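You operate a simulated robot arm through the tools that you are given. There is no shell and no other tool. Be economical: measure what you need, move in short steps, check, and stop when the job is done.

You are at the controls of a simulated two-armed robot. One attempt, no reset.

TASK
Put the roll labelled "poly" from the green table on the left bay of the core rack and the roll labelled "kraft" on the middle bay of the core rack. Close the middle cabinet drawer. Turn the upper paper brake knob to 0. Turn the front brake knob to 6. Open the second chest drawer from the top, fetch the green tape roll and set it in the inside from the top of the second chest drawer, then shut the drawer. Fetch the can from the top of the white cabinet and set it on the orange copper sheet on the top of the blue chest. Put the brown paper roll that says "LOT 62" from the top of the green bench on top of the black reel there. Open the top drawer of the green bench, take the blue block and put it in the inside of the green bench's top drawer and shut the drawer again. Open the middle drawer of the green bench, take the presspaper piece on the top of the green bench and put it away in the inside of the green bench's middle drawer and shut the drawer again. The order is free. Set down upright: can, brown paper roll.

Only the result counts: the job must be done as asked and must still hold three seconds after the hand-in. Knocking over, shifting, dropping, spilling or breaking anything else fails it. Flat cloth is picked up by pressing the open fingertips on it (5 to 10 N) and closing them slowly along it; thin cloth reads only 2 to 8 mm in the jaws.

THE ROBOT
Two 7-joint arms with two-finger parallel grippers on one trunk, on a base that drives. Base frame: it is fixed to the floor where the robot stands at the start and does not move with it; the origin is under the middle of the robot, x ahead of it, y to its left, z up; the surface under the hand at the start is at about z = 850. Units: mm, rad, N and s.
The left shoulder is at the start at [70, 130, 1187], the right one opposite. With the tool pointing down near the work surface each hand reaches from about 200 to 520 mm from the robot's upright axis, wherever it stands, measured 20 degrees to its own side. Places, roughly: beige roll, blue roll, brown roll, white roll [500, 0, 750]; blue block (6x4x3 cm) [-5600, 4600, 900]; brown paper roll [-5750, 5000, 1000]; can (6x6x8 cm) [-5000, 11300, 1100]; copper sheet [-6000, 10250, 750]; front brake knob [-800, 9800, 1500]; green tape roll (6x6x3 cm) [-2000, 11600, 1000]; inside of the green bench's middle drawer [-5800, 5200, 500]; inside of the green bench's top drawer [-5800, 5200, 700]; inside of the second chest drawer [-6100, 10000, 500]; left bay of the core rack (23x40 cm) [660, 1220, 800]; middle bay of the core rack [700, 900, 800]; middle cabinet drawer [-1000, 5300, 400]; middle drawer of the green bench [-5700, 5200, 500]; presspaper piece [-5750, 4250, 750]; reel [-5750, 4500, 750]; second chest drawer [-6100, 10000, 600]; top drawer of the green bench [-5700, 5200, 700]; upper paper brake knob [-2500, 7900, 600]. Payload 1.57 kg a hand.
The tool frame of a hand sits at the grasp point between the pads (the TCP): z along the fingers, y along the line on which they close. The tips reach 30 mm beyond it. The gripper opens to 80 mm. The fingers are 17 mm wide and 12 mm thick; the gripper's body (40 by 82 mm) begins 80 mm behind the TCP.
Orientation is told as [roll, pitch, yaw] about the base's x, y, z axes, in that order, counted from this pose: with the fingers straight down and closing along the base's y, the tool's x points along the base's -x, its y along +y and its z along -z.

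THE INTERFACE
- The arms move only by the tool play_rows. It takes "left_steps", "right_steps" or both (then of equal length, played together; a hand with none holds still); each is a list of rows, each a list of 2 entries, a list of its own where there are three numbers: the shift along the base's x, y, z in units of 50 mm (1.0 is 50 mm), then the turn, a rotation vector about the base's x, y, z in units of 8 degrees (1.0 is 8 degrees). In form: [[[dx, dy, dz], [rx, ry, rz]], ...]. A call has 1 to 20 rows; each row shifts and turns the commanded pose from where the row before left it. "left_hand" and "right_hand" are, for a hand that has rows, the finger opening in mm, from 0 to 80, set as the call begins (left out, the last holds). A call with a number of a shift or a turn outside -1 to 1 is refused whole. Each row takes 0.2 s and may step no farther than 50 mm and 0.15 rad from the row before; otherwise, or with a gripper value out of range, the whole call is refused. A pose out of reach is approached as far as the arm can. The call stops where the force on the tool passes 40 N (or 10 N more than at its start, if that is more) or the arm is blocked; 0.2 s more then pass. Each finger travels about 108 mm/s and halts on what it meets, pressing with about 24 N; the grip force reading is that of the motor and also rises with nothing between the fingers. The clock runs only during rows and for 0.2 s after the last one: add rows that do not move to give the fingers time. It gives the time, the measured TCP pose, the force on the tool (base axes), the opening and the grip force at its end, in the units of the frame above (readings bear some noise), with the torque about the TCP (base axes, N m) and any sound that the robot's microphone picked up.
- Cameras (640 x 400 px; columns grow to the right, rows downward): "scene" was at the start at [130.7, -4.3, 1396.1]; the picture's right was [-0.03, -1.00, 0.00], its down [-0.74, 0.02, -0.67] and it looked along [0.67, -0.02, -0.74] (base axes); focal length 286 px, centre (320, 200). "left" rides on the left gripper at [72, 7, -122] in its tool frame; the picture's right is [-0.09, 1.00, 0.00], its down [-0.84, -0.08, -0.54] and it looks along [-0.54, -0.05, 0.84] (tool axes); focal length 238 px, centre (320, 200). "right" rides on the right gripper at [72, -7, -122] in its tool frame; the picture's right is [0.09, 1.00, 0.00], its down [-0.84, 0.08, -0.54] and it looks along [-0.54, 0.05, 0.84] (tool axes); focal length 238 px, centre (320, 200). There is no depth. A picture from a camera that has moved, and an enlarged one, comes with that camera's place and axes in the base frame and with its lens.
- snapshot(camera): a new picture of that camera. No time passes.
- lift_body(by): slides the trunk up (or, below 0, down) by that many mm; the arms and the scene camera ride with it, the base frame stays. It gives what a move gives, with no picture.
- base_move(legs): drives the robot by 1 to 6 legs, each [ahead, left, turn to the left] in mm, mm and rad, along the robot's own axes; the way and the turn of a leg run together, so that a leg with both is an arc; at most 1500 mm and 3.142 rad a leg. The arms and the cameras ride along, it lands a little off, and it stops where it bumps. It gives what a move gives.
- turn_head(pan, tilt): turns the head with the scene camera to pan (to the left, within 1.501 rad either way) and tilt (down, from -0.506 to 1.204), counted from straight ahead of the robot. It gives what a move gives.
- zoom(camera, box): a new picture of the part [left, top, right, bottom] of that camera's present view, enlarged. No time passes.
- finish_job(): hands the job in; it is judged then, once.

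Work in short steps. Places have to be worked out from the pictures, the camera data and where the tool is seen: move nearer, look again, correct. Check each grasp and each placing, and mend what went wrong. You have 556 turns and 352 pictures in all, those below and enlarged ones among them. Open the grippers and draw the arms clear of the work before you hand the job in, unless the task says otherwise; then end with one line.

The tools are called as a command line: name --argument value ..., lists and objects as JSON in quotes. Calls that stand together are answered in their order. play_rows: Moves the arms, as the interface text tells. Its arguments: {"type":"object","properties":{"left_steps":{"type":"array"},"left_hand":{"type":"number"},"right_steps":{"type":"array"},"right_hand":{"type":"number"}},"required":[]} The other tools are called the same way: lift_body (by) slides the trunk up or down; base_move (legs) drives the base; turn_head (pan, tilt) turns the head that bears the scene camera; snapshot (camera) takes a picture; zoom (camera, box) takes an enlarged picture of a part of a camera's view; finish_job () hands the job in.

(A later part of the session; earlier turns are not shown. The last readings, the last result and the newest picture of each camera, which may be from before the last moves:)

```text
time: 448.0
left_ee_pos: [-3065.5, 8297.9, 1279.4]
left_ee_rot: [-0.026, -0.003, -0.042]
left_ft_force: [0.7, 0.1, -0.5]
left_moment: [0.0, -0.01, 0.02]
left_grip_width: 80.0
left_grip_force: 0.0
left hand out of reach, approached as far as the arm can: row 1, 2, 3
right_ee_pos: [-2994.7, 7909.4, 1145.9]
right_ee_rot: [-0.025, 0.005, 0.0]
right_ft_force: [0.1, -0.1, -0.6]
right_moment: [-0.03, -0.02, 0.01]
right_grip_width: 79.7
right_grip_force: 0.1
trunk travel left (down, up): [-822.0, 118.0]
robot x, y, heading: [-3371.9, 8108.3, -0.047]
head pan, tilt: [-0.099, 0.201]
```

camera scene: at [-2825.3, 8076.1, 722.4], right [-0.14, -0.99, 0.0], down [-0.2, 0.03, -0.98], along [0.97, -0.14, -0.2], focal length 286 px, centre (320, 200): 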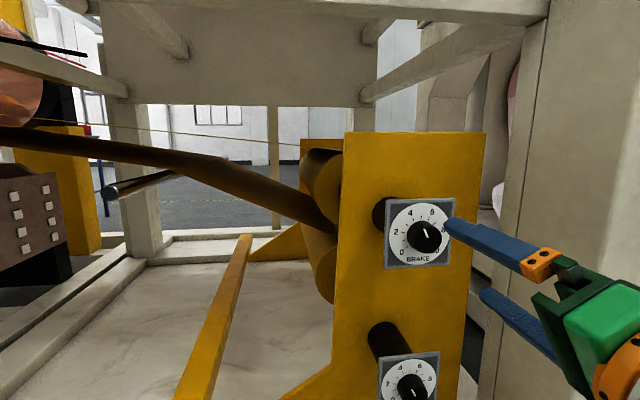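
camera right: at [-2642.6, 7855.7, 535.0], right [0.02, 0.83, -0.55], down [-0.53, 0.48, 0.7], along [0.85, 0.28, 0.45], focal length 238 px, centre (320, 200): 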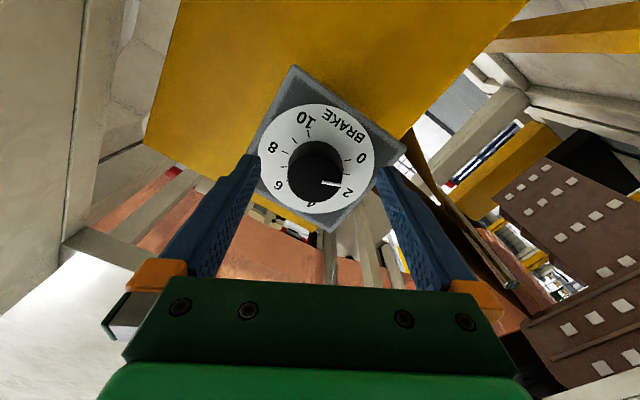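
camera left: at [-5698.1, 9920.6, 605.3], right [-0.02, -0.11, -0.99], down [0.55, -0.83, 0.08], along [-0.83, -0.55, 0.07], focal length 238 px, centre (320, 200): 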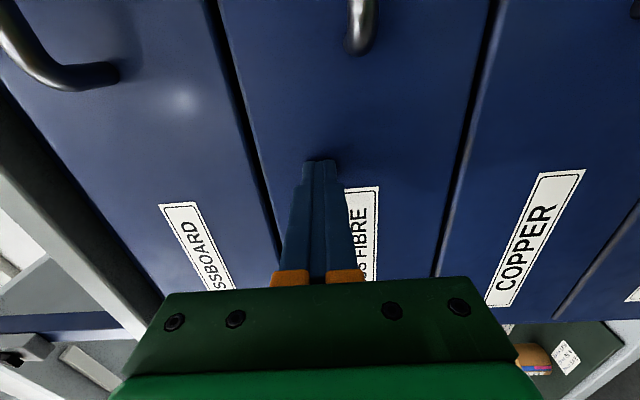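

Next the green bench. Turn to -y and drive along the corridor.

base_move --legs '[[0, 0, -1.525], [1400, -300, 0], [1300, -300, 0]]'

turn_head --pan -0.9 --tilt 0.25

snapshot --camera "scene"

```text
time: 465.2
left_ee_pos: [-3783.8, 5092.0, 1280.4]
left_ee_rot: [-0.025, -0.004, -1.575]
left_ft_force: [0.0, -0.1, 0.0]
left_moment: [0.01, 0.0, 0.0]
left_grip_width: 80.0
left_grip_force: 0.0
right_ee_pos: [-4171.1, 5004.2, 1146.0]
right_ee_rot: [-0.024, 0.002, -1.532]
right_ft_force: [-0.4, 1.0, -0.3]
right_moment: [0.02, 0.04, -0.01]
right_grip_width: 80.0
right_grip_force: 0.1
trunk travel left (down, up): [-822.0, 118.0]
robot x, y, heading: [-3984.1, 5386.0, -1.573]
head pan, tilt: [-0.099, 0.201]
```

```text
time: 466.4
left_ee_pos: [-3785.8, 5090.8, 1280.3]
left_ee_rot: [-0.027, -0.003, -1.573]
left_ft_force: [-0.6, 0.8, 0.0]
left_moment: [0.0, 0.01, 0.0]
left_grip_width: 79.8
left_grip_force: 0.0
right_ee_pos: [-4170.9, 5004.0, 1144.4]
right_ee_rot: [-0.023, 0.006, -1.532]
right_ft_force: [0.5, -0.7, 0.2]
right_moment: [0.01, -0.03, -0.02]
right_grip_width: 80.3
right_grip_force: 0.0
trunk travel left (down, up): [-822.0, 118.0]
robot x, y, heading: [-3982.6, 5385.6, -1.577]
head pan, tilt: [-0.901, 0.25]
```

```text
177 pictures are left
camera scene: at [-4057.4, 5275.7, 1444.9], right [-0.62, 0.79, 0.0], down [0.19, 0.15, -0.97], along [-0.76, -0.6, -0.25], focal length 286 px, centre (320, 200)
```

scene: 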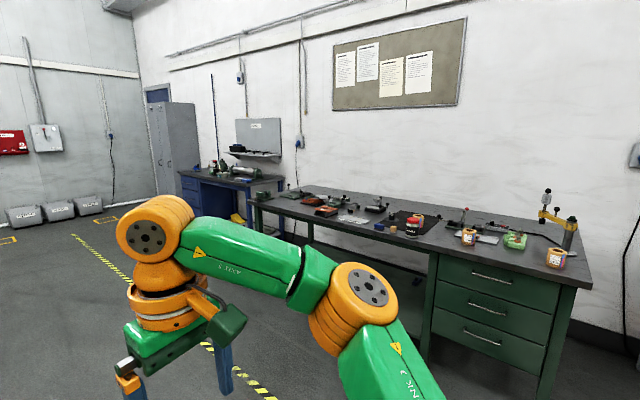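

The green bench with three drawers is ahead-right. Turn to face it and approach.

base_move --legs '[[0, 0, -1.565], [700, 300, 0]]'

turn_head --pan 0.0 --tilt 0.45

snapshot --camera "scene"

```text
time: 474.3
left_ee_pos: [-4972.8, 4891.6, 1280.8]
left_ee_rot: [-0.026, -0.005, 3.135]
left_ft_force: [-0.2, 0.4, 0.6]
left_moment: [-0.02, -0.01, 0.0]
left_grip_width: 80.0
left_grip_force: 0.1
right_ee_pos: [-5059.4, 5278.0, 1146.3]
right_ee_rot: [-0.025, 0.005, -3.108]
right_ft_force: [0.3, 0.3, -0.7]
right_moment: [-0.01, 0.0, 0.02]
right_grip_width: 80.0
right_grip_force: 0.1
trunk travel left (down, up): [-822.0, 118.0]
robot x, y, heading: [-4682.5, 5092.8, 3.134]
head pan, tilt: [-0.901, 0.25]
```

```text
time: 475.5
left_ee_pos: [-4975.3, 4890.7, 1281.1]
left_ee_rot: [-0.026, -0.004, 3.135]
left_ft_force: [0.0, 1.0, 1.0]
left_moment: [0.01, 0.02, -0.03]
left_grip_width: 80.1
left_grip_force: 0.0
right_ee_pos: [-5060.2, 5277.1, 1145.8]
right_ee_rot: [-0.022, 0.005, -3.106]
right_ft_force: [0.1, 0.4, -1.3]
right_moment: [0.0, 0.01, 0.02]
right_grip_width: 79.9
right_grip_force: 0.1
trunk travel left (down, up): [-822.0, 118.0]
robot x, y, heading: [-4679.6, 5090.3, 3.135]
head pan, tilt: [0.0, 0.45]
```

```text
176 pictures are left
camera scene: at [-4820.1, 5090.2, 1426.2], right [0.01, 1.0, 0.0], down [0.44, 0.0, -0.9], along [-0.9, 0.01, -0.44], focal length 286 px, centre (320, 200)
```

scene: 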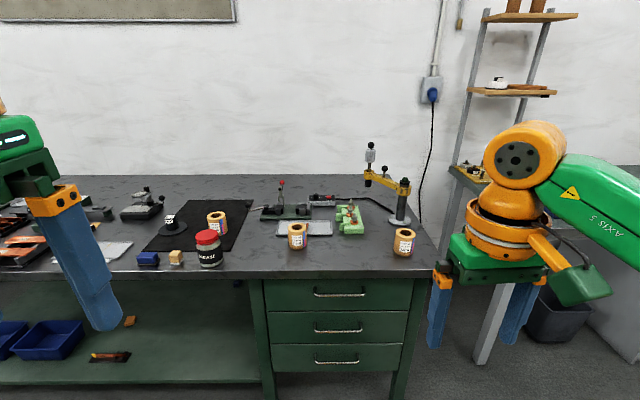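

Zoom in on the bench items to identify the labels.

zoom --camera "scene" --box '[120, 180, 280, 280]'

zoom --camera "scene" --box '[270, 180, 430, 280]'

zoom --camera "scene" --box '[0, 170, 160, 280]'

```text
4.00 times, centred on (200, 230) of scene
camera zoom: at [-4820.1, 5090.2, 1426.2], right [0.01, 1.0, 0.0], down [0.44, 0.0, -0.9], along [-0.9, 0.01, -0.44], focal length 1144 px, centre (800, 80)
```

zoom: 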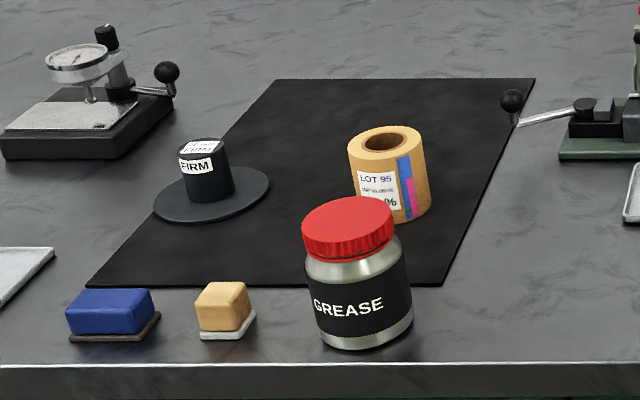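

```text
4.00 times, centred on (350, 230) of scene
camera zoom: at [-4820.1, 5090.2, 1426.2], right [0.01, 1.0, 0.0], down [0.44, 0.0, -0.9], along [-0.9, 0.01, -0.44], focal length 1144 px, centre (200, 80)
```

zoom: 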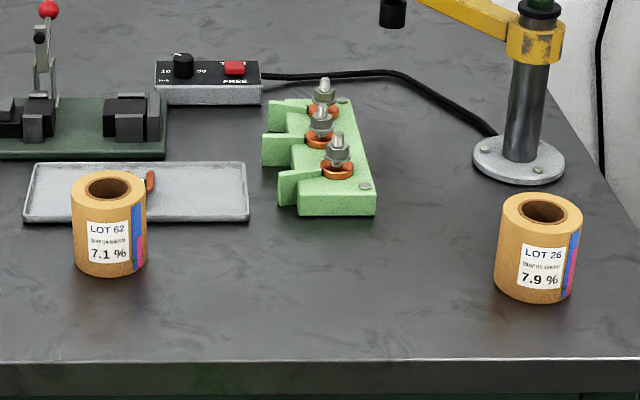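

```text
3.64 times, centred on (80, 225) of scene
camera zoom: at [-4820.1, 5090.2, 1426.2], right [0.01, 1.0, 0.0], down [0.44, 0.0, -0.9], along [-0.9, 0.01, -0.44], focal length 1040 px, centre (1193, 109)
```

zoom: 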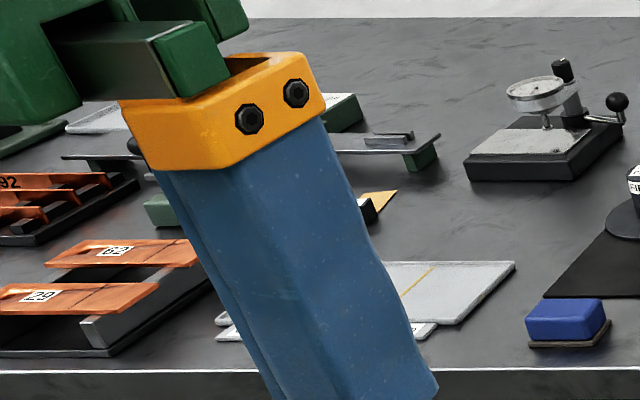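

LOT 62 roll at right-centre; black reel ("FIRM") and blue block at left. Drive closer and left for measurement.

base_move --legs '[[300, 350, 0]]'

turn_head --pan 0.0 --tilt 0.6

snapshot --camera "scene"

snapshot --camera "right"

snapshot --camera "left"

```text
time: 478.2
left_ee_pos: [-5268.3, 4548.5, 1280.2]
left_ee_rot: [-0.025, -0.005, 3.132]
left_ft_force: [-0.1, 1.0, -0.1]
left_moment: [-0.04, -0.03, 0.0]
left_grip_width: 80.0
left_grip_force: 0.2
right_ee_pos: [-5353.2, 4934.1, 1146.0]
right_ee_rot: [-0.023, 0.003, -3.109]
right_ft_force: [-0.8, 1.0, -0.4]
right_moment: [-0.04, -0.01, 0.02]
right_grip_width: 79.9
right_grip_force: 0.0
trunk travel left (down, up): [-822.0, 118.0]
robot x, y, heading: [-4975.9, 4745.0, 3.128]
head pan, tilt: [0.0, 0.45]
```

```text
time: 478.9
left_ee_pos: [-5268.8, 4547.9, 1279.8]
left_ee_rot: [-0.025, -0.003, 3.131]
left_ft_force: [0.2, 0.4, 0.0]
left_moment: [0.01, -0.06, -0.03]
left_grip_width: 80.0
left_grip_force: 0.1
right_ee_pos: [-5353.7, 4933.4, 1145.3]
right_ee_rot: [-0.025, 0.005, -3.11]
right_ft_force: [-0.3, 0.4, -0.6]
right_moment: [-0.01, -0.03, 0.03]
right_grip_width: 80.1
right_grip_force: 0.1
trunk travel left (down, up): [-822.0, 118.0]
robot x, y, heading: [-4976.9, 4743.2, 3.13]
head pan, tilt: [0.0, 0.6]
```

```text
172 pictures are left
camera scene: at [-5110.9, 4744.9, 1412.7], right [0.01, 1.0, 0.0], down [0.56, -0.01, -0.83], along [-0.83, 0.01, -0.56], focal length 286 px, centre (320, 200)
```

scene: 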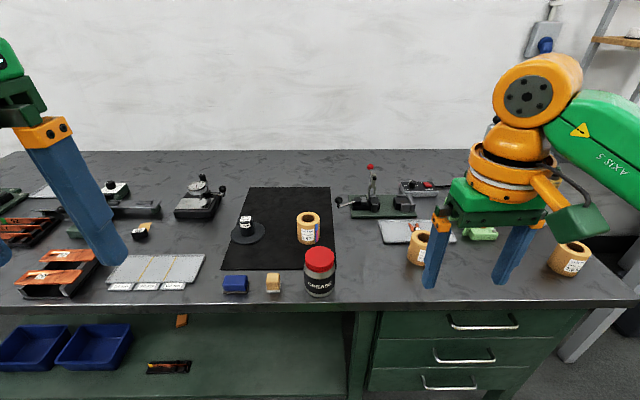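

```text
171 pictures are left
camera right: at [-5282.4, 4938.0, 1268.5], right [0.12, -0.99, -0.02], down [-0.84, -0.12, 0.54], along [-0.53, -0.05, -0.84], focal length 238 px, centre (320, 200)
```

right: 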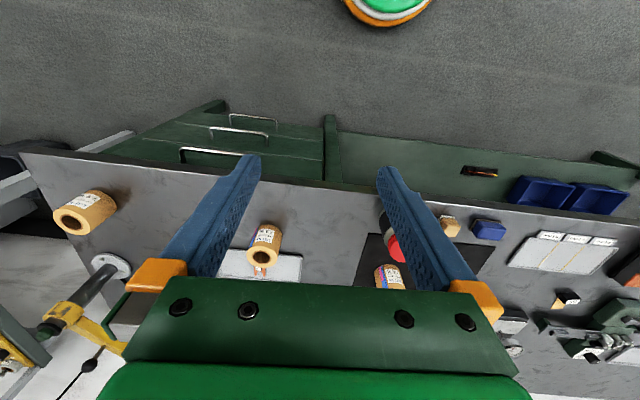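

```text
170 pictures are left
camera left: at [-5197.4, 4536.4, 1401.6], right [-0.1, -0.99, -0.03], down [-0.83, 0.07, 0.55], along [-0.54, 0.08, -0.84], focal length 238 px, centre (320, 200)
```

left: 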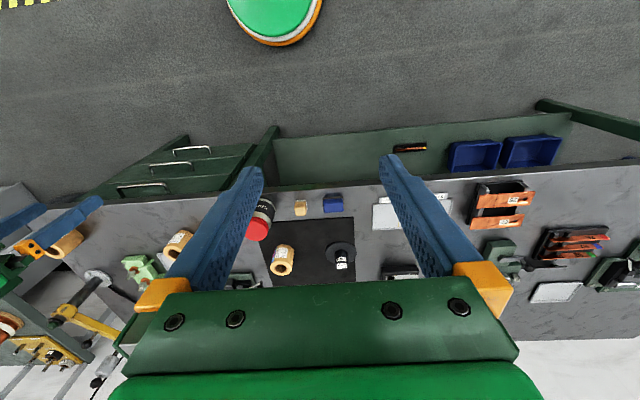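

Zoom for the presspaper piece candidates.

zoom --camera "scene" --box '[95, 190, 255, 300]'

zoom --camera "left" --box '[360, 170, 560, 300]'

```text
3.64 times, centred on (175, 245) of scene
camera zoom: at [-5110.9, 4744.9, 1412.7], right [0.01, 1.0, 0.0], down [0.56, -0.01, -0.83], along [-0.83, 0.01, -0.56], focal length 1040 px, centre (847, 36)
```

zoom: 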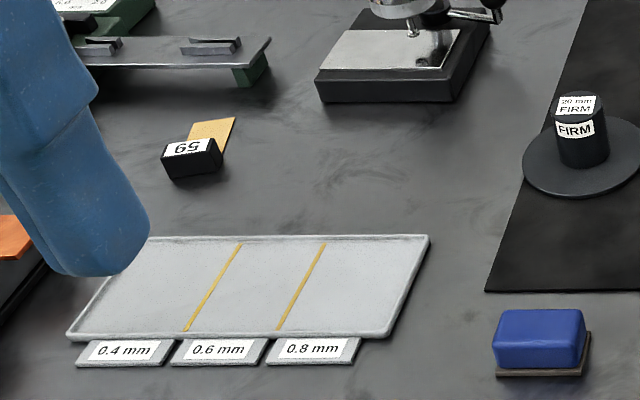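

```text
3.08 times, centred on (460, 235) of left
camera zoom: at [-5197.4, 4536.4, 1401.6], right [-0.1, -0.99, -0.03], down [-0.83, 0.07, 0.55], along [-0.54, 0.08, -0.84], focal length 733 px, centre (-111, 92)
```

zoom: 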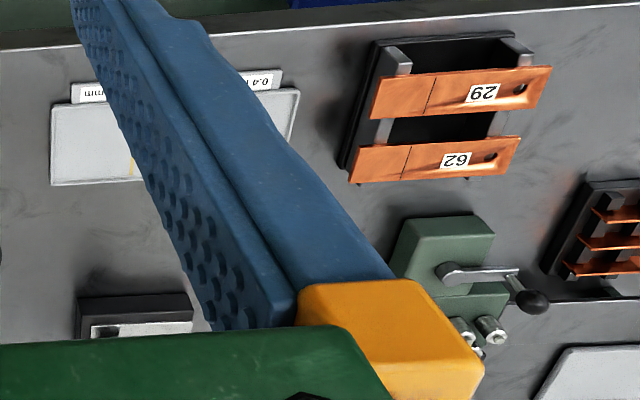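

LOT 62 roll top ≈(-5672,5022,906); hub of the black reel ≈(-5746,4545,~905). Drive so that the right hand can pick the LOT 62 roll.

base_move --legs '[[235, -119, 0]]'

snapshot --camera "right"

snapshot --camera "scene"

```text
time: 480.8
left_ee_pos: [-5498.8, 4667.9, 1279.9]
left_ee_rot: [-0.027, -0.007, 3.126]
left_ft_force: [0.5, -0.5, -0.5]
left_moment: [0.02, 0.03, 0.0]
left_grip_width: 80.1
left_grip_force: 0.1
right_ee_pos: [-5582.8, 5055.5, 1147.1]
right_ee_rot: [-0.026, 0.003, -3.114]
right_ft_force: [0.0, -0.6, -0.1]
right_moment: [0.0, 0.0, -0.02]
right_grip_width: 79.9
right_grip_force: 0.0
trunk travel left (down, up): [-822.0, 118.0]
robot x, y, heading: [-5209.4, 4867.8, 3.128]
head pan, tilt: [0.0, 0.6]
```

```text
167 pictures are left
camera right: at [-5510.9, 5058.9, 1269.4], right [0.12, -0.99, -0.03], down [-0.84, -0.11, 0.54], along [-0.54, -0.04, -0.84], focal length 238 px, centre (320, 200)
```

right: 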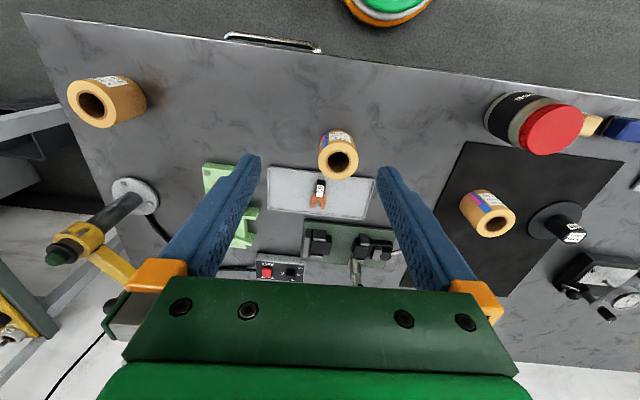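

```text
166 pictures are left
camera scene: at [-5339.7, 4865.1, 1412.9], right [0.02, 1.0, 0.0], down [0.56, -0.01, -0.83], along [-0.83, 0.01, -0.56], focal length 286 px, centre (320, 200)
```

scene: 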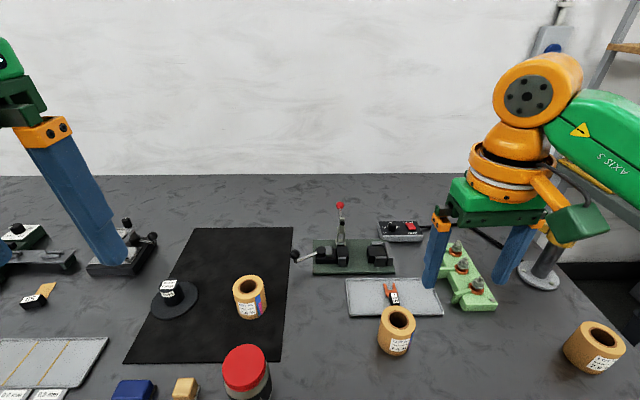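

Roll at (-5668,5023). Move above it and look.

play_rows --right_steps '[[[-0.6, -0.2, -0.6], [0, 0, 0]], [[-0.6, -0.2, -0.6], [0, 0, 0]], [[-0.5, -0.2, -0.7], [0, 0, 0]], [[0, -0.04, -0.9], [0, 0, 0]], [[0, 0, -0.9], [0, 0, 0]]]'

snapshot --camera "right"

```text
time: 482.0
left_ee_pos: [-5501.4, 4669.8, 1280.7]
left_ee_rot: [-0.026, -0.003, 3.128]
left_ft_force: [-0.8, -0.1, 0.3]
left_moment: [0.05, 0.0, -0.06]
left_grip_width: 80.1
left_grip_force: 0.1
right_ee_pos: [-5670.9, 5023.2, 960.2]
right_ee_rot: [-0.024, 0.005, -3.114]
right_ft_force: [-0.2, -0.2, -0.4]
right_moment: [-0.01, 0.02, 0.02]
right_grip_width: 79.8
right_grip_force: 0.1
trunk travel left (down, up): [-822.0, 118.0]
robot x, y, heading: [-5204.7, 4862.7, 3.127]
head pan, tilt: [0.0, 0.6]
```

```text
165 pictures are left
camera right: at [-5598.9, 5028.0, 1083.2], right [0.12, -0.99, -0.02], down [-0.84, -0.11, 0.54], along [-0.53, -0.04, -0.84], focal length 238 px, centre (320, 200)
```

right: 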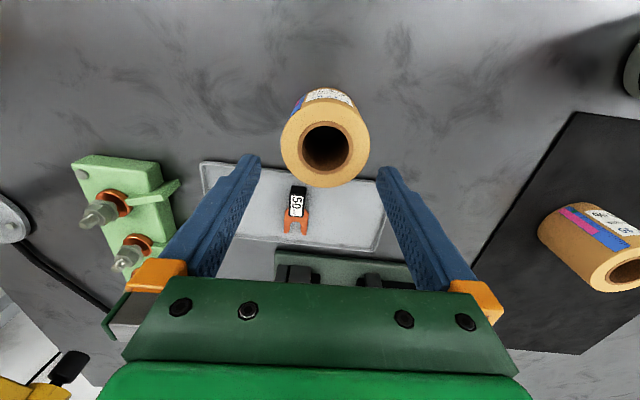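

Shift +9 mm x, descend to grip height.

play_rows --right_steps '[[[0.18, -0.02, -0.2], [0, 0, 0]], [[0, 0, -0.5], [0, 0, 0]], [[0, 0, -0.5], [0, 0, 0]], [[0, 0, -0.5], [0, 0, 0]], [[0, 0, 0], [0, 0, 0]]]'

snapshot --camera "right"

```text
time: 483.2
left_ee_pos: [-5496.9, 4669.6, 1281.6]
left_ee_rot: [-0.026, -0.009, 3.128]
left_ft_force: [-0.2, 0.7, -0.7]
left_moment: [0.02, 0.02, 0.05]
left_grip_width: 79.7
left_grip_force: 0.1
right_ee_pos: [-5660.2, 5022.5, 880.5]
right_ee_rot: [-0.019, -0.012, -3.117]
right_ft_force: [0.9, -0.1, 15.4]
right_moment: [-0.7, -0.18, 0.11]
right_grip_width: 78.8
right_grip_force: 0.0
trunk travel left (down, up): [-822.0, 118.0]
robot x, y, heading: [-5208.4, 4866.6, 3.124]
head pan, tilt: [0.0, 0.6]
stopped in row 5 (right hand): the force on the tool passed its limit at 44 N (the readings are from after the stop); the commanded pose is now the measured one
```

```text
164 pictures are left
camera right: at [-5586.0, 5027.5, 1002.4], right [0.12, -0.99, -0.02], down [-0.83, -0.11, 0.55], along [-0.55, -0.05, -0.84], focal length 238 px, centre (320, 200)
```

right: 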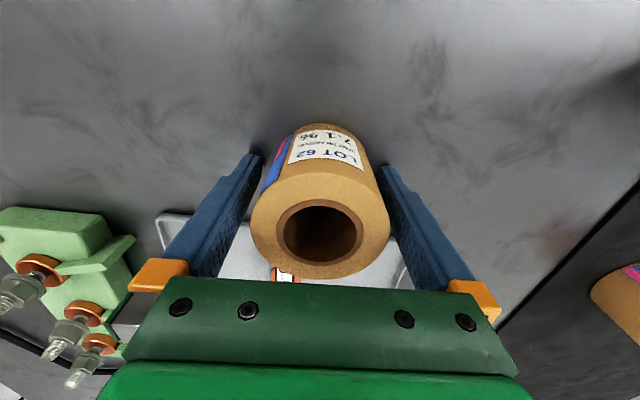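

Bench top is z≈850. Raise 12 mm and close on the roll.

play_rows --right_steps '[[[0, 0, 0.26], [0, 0, 0]], [[0, 0, 0], [0, 0, 0]]]'

play_rows --right_hand 0 --right_steps '[[[0, 0, 0], [0, 0, 0]], [[0, 0, 0], [0, 0, 0]], [[0, 0, 0], [0, 0, 0]], [[0, 0, 0], [0, 0, 0]]]'

snapshot --camera "right"

```text
time: 483.8
left_ee_pos: [-5500.2, 4668.8, 1278.8]
left_ee_rot: [-0.027, -0.006, 3.128]
left_ft_force: [0.7, -0.4, -0.3]
left_moment: [-0.01, 0.02, -0.01]
left_grip_width: 79.9
left_grip_force: 0.1
right_ee_pos: [-5661.6, 5021.5, 891.1]
right_ee_rot: [-0.021, -0.003, -3.117]
right_ft_force: [0.2, 0.7, 0.2]
right_moment: [0.01, 0.0, 0.01]
right_grip_width: 80.1
right_grip_force: 0.1
trunk travel left (down, up): [-822.0, 118.0]
robot x, y, heading: [-5203.7, 4864.3, 3.123]
head pan, tilt: [0.0, 0.6]
```

```text
time: 484.8
left_ee_pos: [-5501.7, 4668.9, 1281.7]
left_ee_rot: [-0.027, -0.004, 3.128]
left_ft_force: [-0.3, 0.3, -0.3]
left_moment: [0.01, -0.01, -0.01]
left_grip_width: 80.0
left_grip_force: 0.1
right_ee_pos: [-5662.5, 5021.6, 891.1]
right_ee_rot: [-0.021, -0.005, -3.117]
right_ft_force: [-0.2, 0.7, 4.2]
right_moment: [-0.11, 0.0, -0.06]
right_grip_width: 61.4
right_grip_force: 24.0
trunk travel left (down, up): [-822.0, 118.0]
robot x, y, heading: [-5205.0, 4861.5, 3.126]
head pan, tilt: [0.0, 0.6]
```

```text
163 pictures are left
camera right: at [-5589.6, 5026.6, 1013.3], right [0.12, -0.99, -0.02], down [-0.83, -0.11, 0.54], along [-0.54, -0.05, -0.84], focal length 238 px, centre (320, 200)
```

right: 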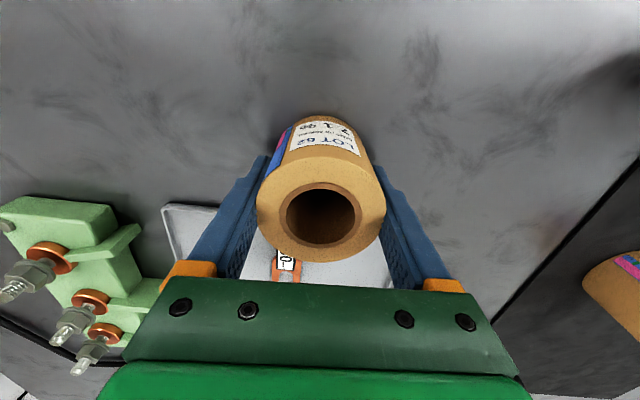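

Slight 3 mm offset; re-open, shift +3 mm x, close again for a secure grip.

play_rows --right_hand 80 --right_steps '[[[0, 0, 0], [0, 0, 0]], [[0, 0, 0], [0, 0, 0]], [[0.06, 0, 0], [0, 0, 0]], [[0, 0, 0], [0, 0, 0]]]'

play_rows --right_hand 0 --right_steps '[[[0, 0, 0], [0, 0, 0]], [[0, 0, 0], [0, 0, 0]], [[0, 0, 0], [0, 0, 0]], [[0, 0, 0], [0, 0, 0]]]'

play_rows --right_steps '[[[0, 0, 0.1], [0, 0, 0]], [[0, 0, 0.2], [0, 0, 0]], [[0, 0, 0.3], [0, 0, 0]], [[0, 0, 0.4], [0, 0, 0]], [[0, 0, 0.5], [0, 0, 0]], [[0, 0, 0.5], [0, 0, 0]], [[0, 0, 0.5], [0, 0, 0]]]'

snapshot --camera "right"

```text
time: 485.8
left_ee_pos: [-5502.0, 4669.6, 1279.9]
left_ee_rot: [-0.025, -0.004, 3.126]
left_ft_force: [0.0, -0.2, 0.4]
left_moment: [0.0, -0.02, -0.01]
left_grip_width: 79.7
left_grip_force: 0.1
right_ee_pos: [-5659.3, 5022.5, 890.5]
right_ee_rot: [-0.02, -0.003, -3.117]
right_ft_force: [-0.2, 0.0, -0.8]
right_moment: [0.0, 0.01, -0.03]
right_grip_width: 80.0
right_grip_force: 0.1
trunk travel left (down, up): [-822.0, 118.0]
robot x, y, heading: [-5203.8, 4865.1, 3.124]
head pan, tilt: [0.0, 0.6]
```

```text
time: 486.8
left_ee_pos: [-5502.1, 4669.2, 1280.3]
left_ee_rot: [-0.027, -0.005, 3.127]
left_ft_force: [0.0, -0.9, 0.0]
left_moment: [0.01, -0.02, 0.0]
left_grip_width: 79.9
left_grip_force: 0.1
right_ee_pos: [-5659.4, 5021.8, 890.7]
right_ee_rot: [-0.02, -0.004, -3.118]
right_ft_force: [1.1, -0.6, 0.0]
right_moment: [-0.05, 0.0, 0.0]
right_grip_width: 61.0
right_grip_force: 24.0
trunk travel left (down, up): [-822.0, 118.0]
robot x, y, heading: [-5208.5, 4866.6, 3.129]
head pan, tilt: [0.0, 0.6]
```

```text
time: 488.4
left_ee_pos: [-5502.9, 4668.8, 1279.9]
left_ee_rot: [-0.026, -0.005, 3.127]
left_ft_force: [0.2, 0.0, -0.8]
left_moment: [-0.02, 0.0, 0.0]
left_grip_width: 79.9
left_grip_force: 0.1
right_ee_pos: [-5659.3, 5021.4, 1015.3]
right_ee_rot: [-0.021, -0.003, -3.116]
right_ft_force: [0.3, 0.5, -0.9]
right_moment: [0.0, -0.02, 0.06]
right_grip_width: 61.3
right_grip_force: 24.2
trunk travel left (down, up): [-822.0, 118.0]
robot x, y, heading: [-5205.0, 4864.3, 3.125]
head pan, tilt: [0.0, 0.6]
```

```text
162 pictures are left
camera right: at [-5587.1, 5026.3, 1137.4], right [0.12, -0.99, -0.02], down [-0.83, -0.11, 0.54], along [-0.54, -0.05, -0.84], focal length 238 px, centre (320, 200)
```

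right: 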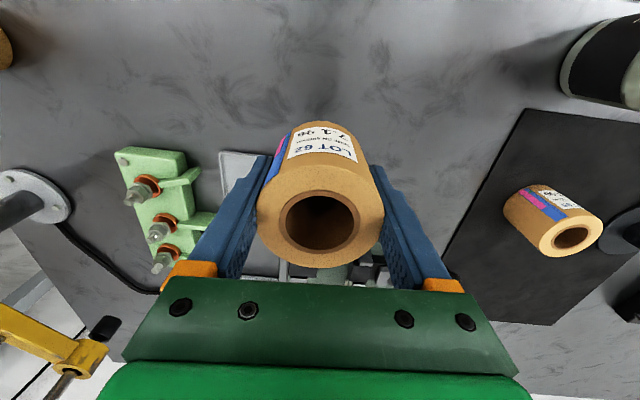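

Held (roll bottom = TCP−41). Hub top at (-5755,4542,910). Raise 60 mm and shift the base left 480, forward 95.

play_rows --right_steps '[[[0, 0, 0.4], [0, 0, 0]], [[0, 0, 0.5], [0, 0, 0]], [[0, 0, 0.4], [0, 0, 0]]]'

base_move --legs '[[0, 480, 0], [70, 0, 0]]'

snapshot --camera "right"

snapshot --camera "scene"

```text
time: 489.2
left_ee_pos: [-5501.9, 4668.5, 1279.5]
left_ee_rot: [-0.026, -0.003, 3.129]
left_ft_force: [-1.1, -0.3, 0.0]
left_moment: [0.01, -0.02, -0.04]
left_grip_width: 79.9
left_grip_force: 0.1
right_ee_pos: [-5657.4, 5020.9, 1079.4]
right_ee_rot: [-0.023, -0.003, -3.117]
right_ft_force: [0.0, -0.3, -1.0]
right_moment: [0.0, 0.01, 0.01]
right_grip_width: 61.1
right_grip_force: 24.3
trunk travel left (down, up): [-822.0, 118.0]
robot x, y, heading: [-5208.1, 4860.6, 3.126]
head pan, tilt: [0.0, 0.6]
```

```text
time: 492.7
left_ee_pos: [-5567.9, 4186.5, 1282.6]
left_ee_rot: [-0.027, -0.012, 3.133]
left_ft_force: [0.3, -0.2, -0.7]
left_moment: [0.02, 0.04, 0.02]
left_grip_width: 80.0
left_grip_force: 0.1
right_ee_pos: [-5728.0, 4537.4, 1084.0]
right_ee_rot: [-0.022, -0.009, -3.111]
right_ft_force: [1.5, 0.1, -1.5]
right_moment: [0.0, 0.05, 0.04]
right_grip_width: 60.8
right_grip_force: 24.3
trunk travel left (down, up): [-822.0, 118.0]
robot x, y, heading: [-5282.9, 4384.1, 3.129]
head pan, tilt: [0.0, 0.6]
```

```text
161 pictures are left
camera right: at [-5654.3, 4543.2, 1204.5], right [0.12, -0.99, -0.02], down [-0.83, -0.11, 0.55], along [-0.55, -0.05, -0.84], focal length 238 px, centre (320, 200)
```

right: 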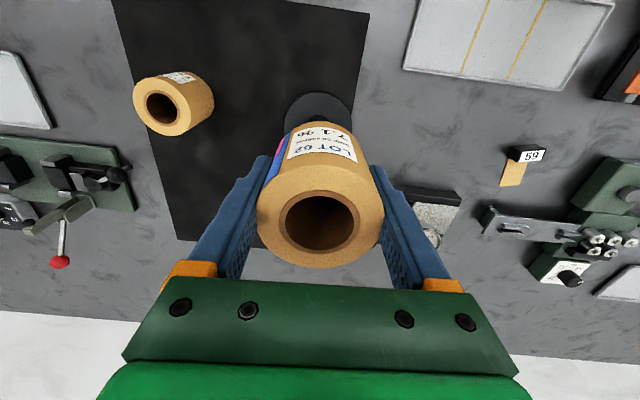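

```text
160 pictures are left
camera scene: at [-5409.1, 4385.0, 1413.6], right [0.01, 1.0, 0.0], down [0.56, -0.01, -0.83], along [-0.83, 0.01, -0.56], focal length 286 px, centre (320, 200)
```

scene: 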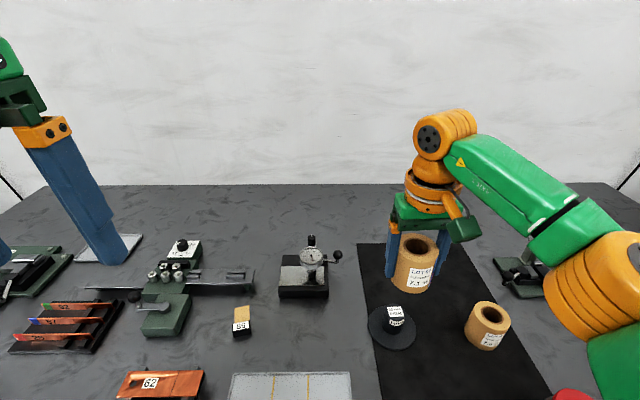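

Zoom on reel hub and presspaper piece.

zoom --camera "scene" --box '[350, 220, 470, 360]'

zoom --camera "scene" --box '[210, 280, 280, 350]'

```text
2.86 times, centred on (410, 290) of scene
camera zoom: at [-5409.1, 4385.0, 1413.6], right [0.01, 1.0, 0.0], down [0.56, -0.01, -0.83], along [-0.83, 0.01, -0.56], focal length 818 px, centre (63, -57)
```

zoom: 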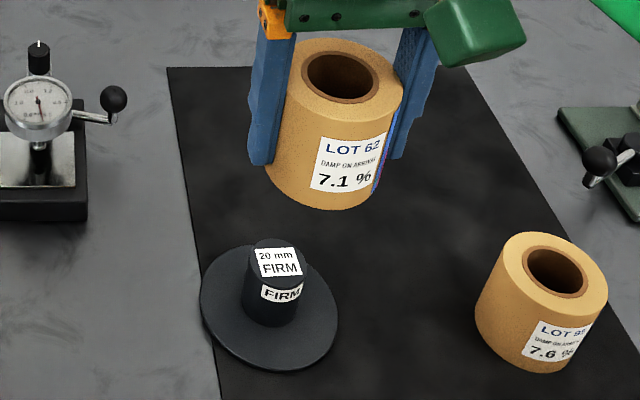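

```text
5.71 times, centred on (245, 315) of scene
camera zoom: at [-5409.1, 4385.0, 1413.6], right [0.01, 1.0, 0.0], down [0.56, -0.01, -0.83], along [-0.83, 0.01, -0.56], focal length 1635 px, centre (749, -457)
```

zoom: 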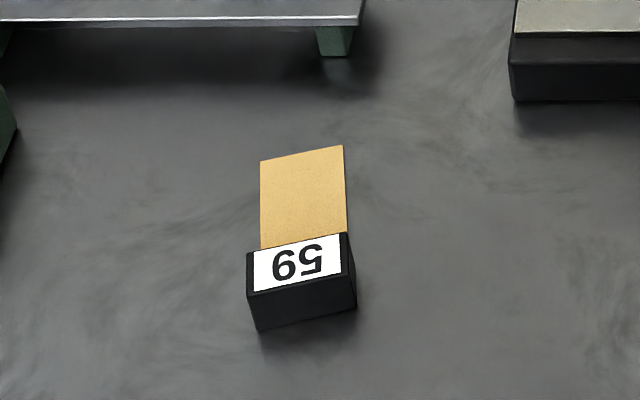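

Hub centre ≈(-5758,4539), top ~910. Move over it and lower to ~15 mm above.

play_rows --right_steps '[[[-0.32, 0.03, 0], [0, 0, 0]], [[-0.32, 0.03, 0], [0, 0, 0]], [[0, 0, -0.5], [0, 0, 0]], [[0, 0, -0.6], [0, 0, 0]], [[0, 0, -0.6], [0, 0, 0]], [[0, 0, -0.4], [0, 0, 0]], [[0, 0, 0], [0, 0, 0]]]'

zoom --camera "scene" --box '[330, 220, 450, 360]'

snapshot --camera "right"

```text
time: 494.3
left_ee_pos: [-5577.5, 4187.9, 1280.4]
left_ee_rot: [-0.026, -0.004, 3.133]
left_ft_force: [-0.7, 0.5, 0.1]
left_moment: [0.04, 0.01, -0.01]
left_grip_width: 79.9
left_grip_force: 0.0
right_ee_pos: [-5757.6, 4540.2, 973.1]
right_ee_rot: [-0.021, -0.003, -3.112]
right_ft_force: [-0.3, -0.4, -1.8]
right_moment: [-0.03, -0.01, -0.07]
right_grip_width: 60.8
right_grip_force: 24.4
right hand out of reach, approached as far as the arm can: row 2
trunk travel left (down, up): [-822.0, 118.0]
robot x, y, heading: [-5280.1, 4385.3, 3.128]
head pan, tilt: [0.0, 0.6]
```

```text
2.86 times, centred on (390, 290) of scene
camera zoom: at [-5418.9, 4384.6, 1412.5], right [0.01, 1.0, 0.0], down [0.57, -0.01, -0.82], along [-0.82, 0.01, -0.57], focal length 818 px, centre (120, -57)
```

zoom: 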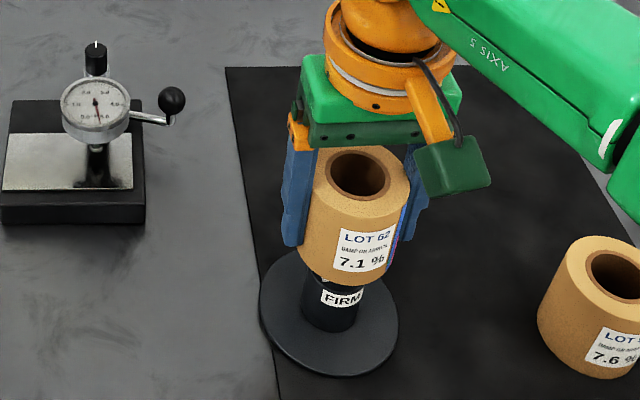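

```text
156 pictures are left
camera right: at [-5685.6, 4545.3, 1094.9], right [0.12, -0.99, -0.02], down [-0.83, -0.11, 0.54], along [-0.54, -0.05, -0.84], focal length 238 px, centre (320, 200)
```

right: 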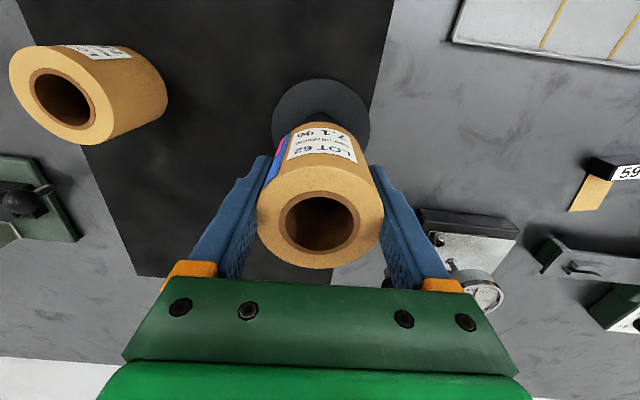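

Aligned within a few mm. Lower with feel.

play_rows --right_steps '[[[-0.02, 0.02, -0.2], [0, 0, 0]], [[0, 0, -0.1], [0, 0, 0]], [[0, 0, -0.08], [0, 0, 0]], [[0, 0, -0.08], [0, 0, 0]], [[0, 0, -0.08], [0, 0, 0]], [[0, 0, -0.08], [0, 0, 0]]]'

zoom --camera "scene" --box '[330, 220, 450, 360]'

```text
time: 495.7
left_ee_pos: [-5573.0, 4185.9, 1281.1]
left_ee_rot: [-0.027, -0.007, 3.133]
left_ft_force: [0.3, 0.1, -0.8]
left_moment: [0.02, 0.02, 0.01]
left_grip_width: 80.5
left_grip_force: 0.1
right_ee_pos: [-5757.7, 4541.2, 946.5]
right_ee_rot: [-0.021, -0.009, -3.112]
right_ft_force: [-5.6, 2.1, 18.5]
right_moment: [-0.22, 0.13, -0.12]
right_grip_width: 60.6
right_grip_force: 24.5
trunk travel left (down, up): [-822.0, 118.0]
robot x, y, heading: [-5280.4, 4386.5, 3.129]
head pan, tilt: [0.0, 0.6]
```

```text
2.86 times, centred on (390, 290) of scene
camera zoom: at [-5415.0, 4383.6, 1413.4], right [0.01, 1.0, 0.0], down [0.56, -0.01, -0.83], along [-0.83, 0.01, -0.56], focal length 818 px, centre (120, -57)
```

zoom: 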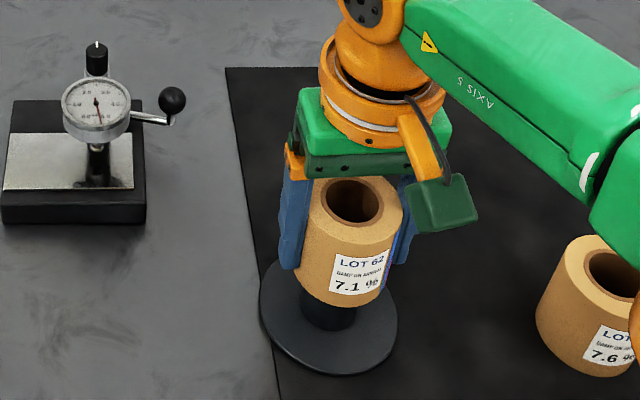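

Roll rests on the hub (18 N). Relax slightly and open.

play_rows --right_steps '[[[0, 0, 0.04], [0, 0, 0]], [[0, 0, 0], [0, 0, 0]]]'

play_rows --right_hand 80 --right_steps '[[[0, 0, 0], [0, 0, 0]], [[0, 0, 0], [0, 0, 0]], [[0, 0, 0], [0, 0, 0]]]'

zoom --camera "scene" --box '[330, 220, 450, 360]'

snapshot --camera "right"

```text
time: 496.3
left_ee_pos: [-5574.5, 4185.5, 1281.8]
left_ee_rot: [-0.028, -0.007, 3.134]
left_ft_force: [-0.2, 0.8, -1.0]
left_moment: [-0.03, 0.01, 0.02]
left_grip_width: 80.0
left_grip_force: 0.1
right_ee_pos: [-5757.5, 4540.7, 947.1]
right_ee_rot: [-0.021, -0.002, -3.113]
right_ft_force: [-2.3, 0.9, 9.8]
right_moment: [-0.19, 0.06, -0.06]
right_grip_width: 60.8
right_grip_force: 23.7
trunk travel left (down, up): [-822.0, 118.0]
robot x, y, heading: [-5281.7, 4384.9, 3.138]
head pan, tilt: [0.0, 0.6]
```

```text
time: 497.1
left_ee_pos: [-5575.3, 4185.9, 1280.5]
left_ee_rot: [-0.025, -0.006, 3.133]
left_ft_force: [-0.3, -0.7, 0.2]
left_moment: [-0.03, -0.04, 0.0]
left_grip_width: 79.8
left_grip_force: 0.0
right_ee_pos: [-5759.3, 4540.5, 946.4]
right_ee_rot: [-0.021, -0.004, -3.111]
right_ft_force: [-0.4, 0.3, 0.9]
right_moment: [0.03, 0.03, 0.0]
right_grip_width: 80.0
right_grip_force: 0.1
trunk travel left (down, up): [-822.0, 118.0]
robot x, y, heading: [-5282.4, 4390.4, 3.129]
head pan, tilt: [0.0, 0.6]
```

```text
2.86 times, centred on (390, 290) of scene
camera zoom: at [-5418.2, 4384.3, 1412.6], right [0.01, 1.0, 0.0], down [0.57, -0.01, -0.82], along [-0.82, 0.01, -0.57], focal length 818 px, centre (120, -57)
```

zoom: 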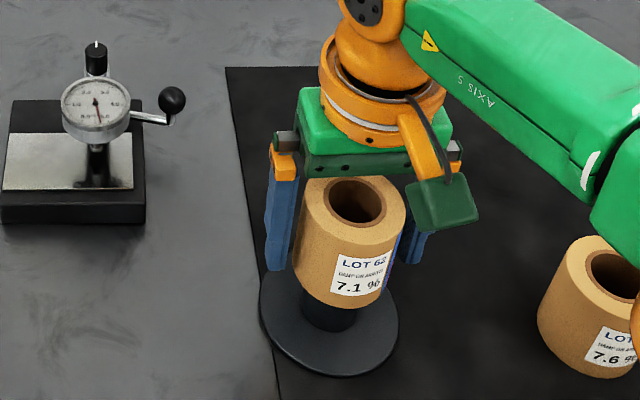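

```text
153 pictures are left
camera right: at [-5685.9, 4546.5, 1068.0], right [0.12, -0.99, -0.02], down [-0.83, -0.11, 0.54], along [-0.54, -0.05, -0.84], focal length 238 px, centre (320, 200)
```

right: 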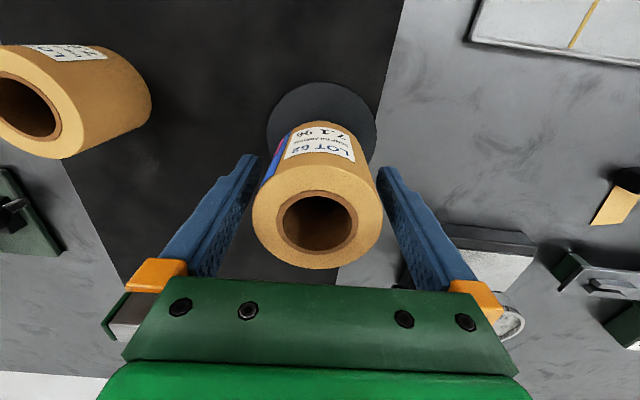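

Roll stands on the reel. Rise straight up carefully.

play_rows --right_steps '[[[0, 0, 0.2], [0, 0, 0]], [[0, 0, 0.4], [0, 0, 0]], [[0, 0, 0.6], [0, 0, 0]], [[0, 0, 0.8], [0, 0, 0]], [[0, 0, 0.9], [0, 0, 0]], [[0.5, 0, 0.6], [0, 0, 0]], [[0.6, 0, 0.3], [0, 0, 0]]]'

snapshot --camera "scene"

```text
time: 498.7
left_ee_pos: [-5574.9, 4187.7, 1280.0]
left_ee_rot: [-0.025, -0.007, 3.131]
left_ft_force: [0.4, 0.0, 1.2]
left_moment: [0.02, 0.0, 0.01]
left_grip_width: 80.0
left_grip_force: 0.0
right_ee_pos: [-5701.9, 4542.5, 1116.5]
right_ee_rot: [-0.022, -0.003, -3.111]
right_ft_force: [0.2, 0.5, 0.3]
right_moment: [0.01, 0.02, -0.02]
right_grip_width: 80.0
right_grip_force: 0.0
right hand out of reach, approached as far as the arm can: row 5
trunk travel left (down, up): [-822.0, 118.0]
robot x, y, heading: [-5282.9, 4387.1, 3.127]
head pan, tilt: [0.0, 0.6]
```

```text
152 pictures are left
camera scene: at [-5416.1, 4385.3, 1412.8], right [0.01, 1.0, 0.0], down [0.56, -0.01, -0.83], along [-0.83, 0.01, -0.56], focal length 286 px, centre (320, 200)
```

scene: 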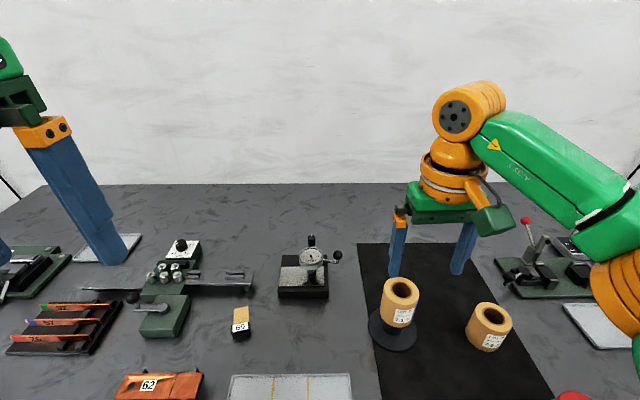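

Brown roll done. Next the blue block with the right hand: back off 80 mm, then look from above.

base_move --legs '[[-100, 0, 0]]'

turn_head --pan -0.2 --tilt 0.75

snapshot --camera "scene"

snapshot --camera "right"

```text
time: 499.8
left_ee_pos: [-5482.4, 4185.7, 1279.3]
left_ee_rot: [-0.025, 0.002, 3.134]
left_ft_force: [0.0, 0.7, 0.2]
left_moment: [0.0, -0.01, 0.0]
left_grip_width: 80.3
left_grip_force: 0.0
right_ee_pos: [-5611.5, 4539.9, 1113.0]
right_ee_rot: [-0.021, 0.001, -3.11]
right_ft_force: [-1.4, -0.3, -1.0]
right_moment: [-0.01, -0.04, -0.02]
right_grip_width: 80.1
right_grip_force: 0.0
trunk travel left (down, up): [-822.0, 118.0]
robot x, y, heading: [-5181.8, 4387.6, 3.129]
head pan, tilt: [0.0, 0.6]
```

```text
time: 500.6
left_ee_pos: [-5476.8, 4185.7, 1279.1]
left_ee_rot: [-0.027, -0.006, 3.133]
left_ft_force: [0.1, -0.3, 0.3]
left_moment: [0.0, 0.02, 0.03]
left_grip_width: 80.2
left_grip_force: 0.0
right_ee_pos: [-5607.2, 4539.9, 1116.2]
right_ee_rot: [-0.022, -0.002, -3.11]
right_ft_force: [0.0, -0.6, -0.5]
right_moment: [-0.02, -0.01, 0.03]
right_grip_width: 80.0
right_grip_force: 0.0
trunk travel left (down, up): [-822.0, 118.0]
robot x, y, heading: [-5181.1, 4382.7, 3.13]
head pan, tilt: [-0.201, 0.75]
```

```text
151 pictures are left
camera scene: at [-5312.4, 4399.7, 1399.8], right [0.21, 0.98, 0.0], down [0.67, -0.14, -0.73], along [-0.72, 0.15, -0.68], focal length 286 px, centre (320, 200)
```

scene: 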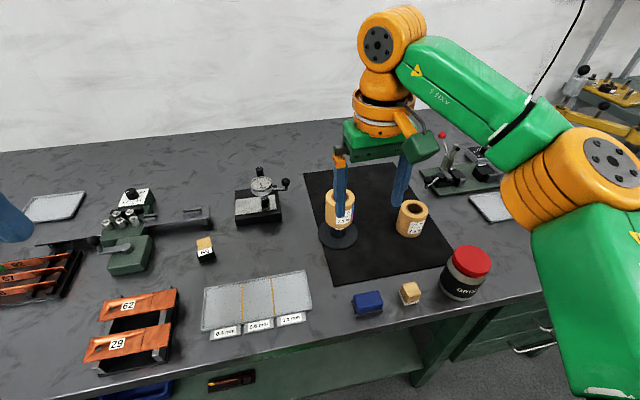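

```text
150 pictures are left
camera right: at [-5534.0, 4545.3, 1237.6], right [0.12, -0.99, -0.02], down [-0.83, -0.11, 0.54], along [-0.54, -0.05, -0.84], focal length 238 px, centre (320, 200)
```

right: 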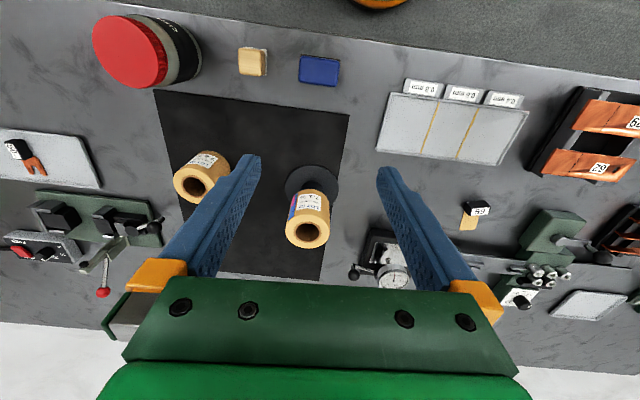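

Blue block at ≈(-5560,4547). Move above it.

play_rows --right_steps '[[[0.47, 0.07, 0], [0, 0, 0]], [[0.47, 0.07, -0.3], [0, 0, 0]], [[0, 0, -0.9], [0, 0, 0]], [[0, 0, -0.9], [0, 0, 0]], [[0, 0, -0.9], [0, 0, 0]]]'

snapshot --camera "right"

```text
time: 501.8
left_ee_pos: [-5478.0, 4185.7, 1280.1]
left_ee_rot: [-0.027, -0.004, 3.135]
left_ft_force: [0.1, -0.1, 0.2]
left_moment: [0.01, 0.02, 0.0]
left_grip_width: 79.9
left_grip_force: 0.1
right_ee_pos: [-5558.7, 4546.2, 967.6]
right_ee_rot: [-0.022, -0.003, -3.11]
right_ft_force: [0.4, -0.3, -0.9]
right_moment: [-0.01, -0.01, 0.03]
right_grip_width: 80.2
right_grip_force: 0.0
trunk travel left (down, up): [-822.0, 118.0]
robot x, y, heading: [-5183.9, 4384.4, 3.133]
head pan, tilt: [-0.201, 0.75]
```

```text
149 pictures are left
camera right: at [-5486.0, 4551.2, 1089.9], right [0.12, -0.99, -0.02], down [-0.83, -0.11, 0.54], along [-0.54, -0.05, -0.84], focal length 238 px, centre (320, 200)
```

right: 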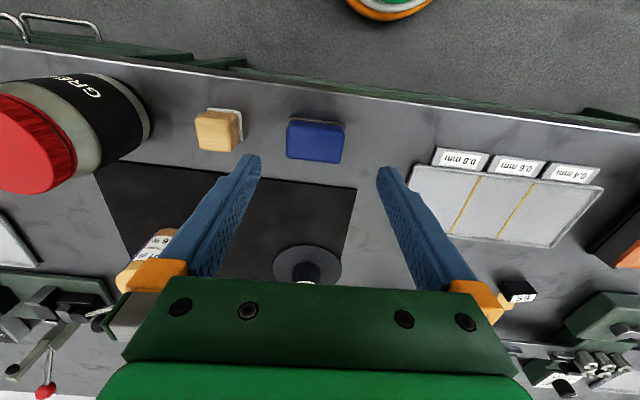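

Adjust (-3,+3) and descend to just above the bench, then close.

play_rows --right_steps '[[[-0.06, 0.06, -0.5], [0, 0, 0]], [[0, 0, -0.6], [0, 0, 0]], [[0, 0, -0.5], [0, 0, 0]], [[0, 0, 0], [0, 0, 0]]]'

snapshot --camera "right"

```text
time: 502.8
left_ee_pos: [-5477.6, 4184.8, 1279.1]
left_ee_rot: [-0.025, -0.005, 3.134]
left_ft_force: [0.2, 0.2, -0.4]
left_moment: [0.01, 0.0, -0.01]
left_grip_width: 80.2
left_grip_force: 0.0
right_ee_pos: [-5561.4, 4547.3, 885.6]
right_ee_rot: [-0.021, -0.004, -3.11]
right_ft_force: [-0.2, -0.1, -0.3]
right_moment: [0.01, 0.0, 0.0]
right_grip_width: 79.9
right_grip_force: 0.1
trunk travel left (down, up): [-822.0, 118.0]
robot x, y, heading: [-5182.5, 4383.6, 3.128]
head pan, tilt: [-0.201, 0.75]
```

```text
148 pictures are left
camera right: at [-5489.2, 4553.7, 1009.3], right [0.12, -0.99, -0.02], down [-0.83, -0.11, 0.54], along [-0.54, -0.05, -0.84], focal length 238 px, centre (320, 200)
```

right: 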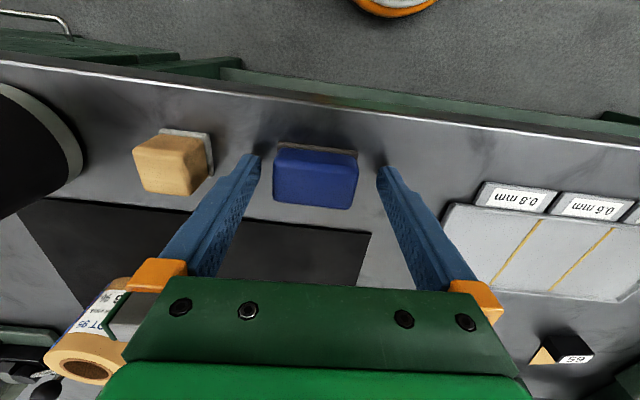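

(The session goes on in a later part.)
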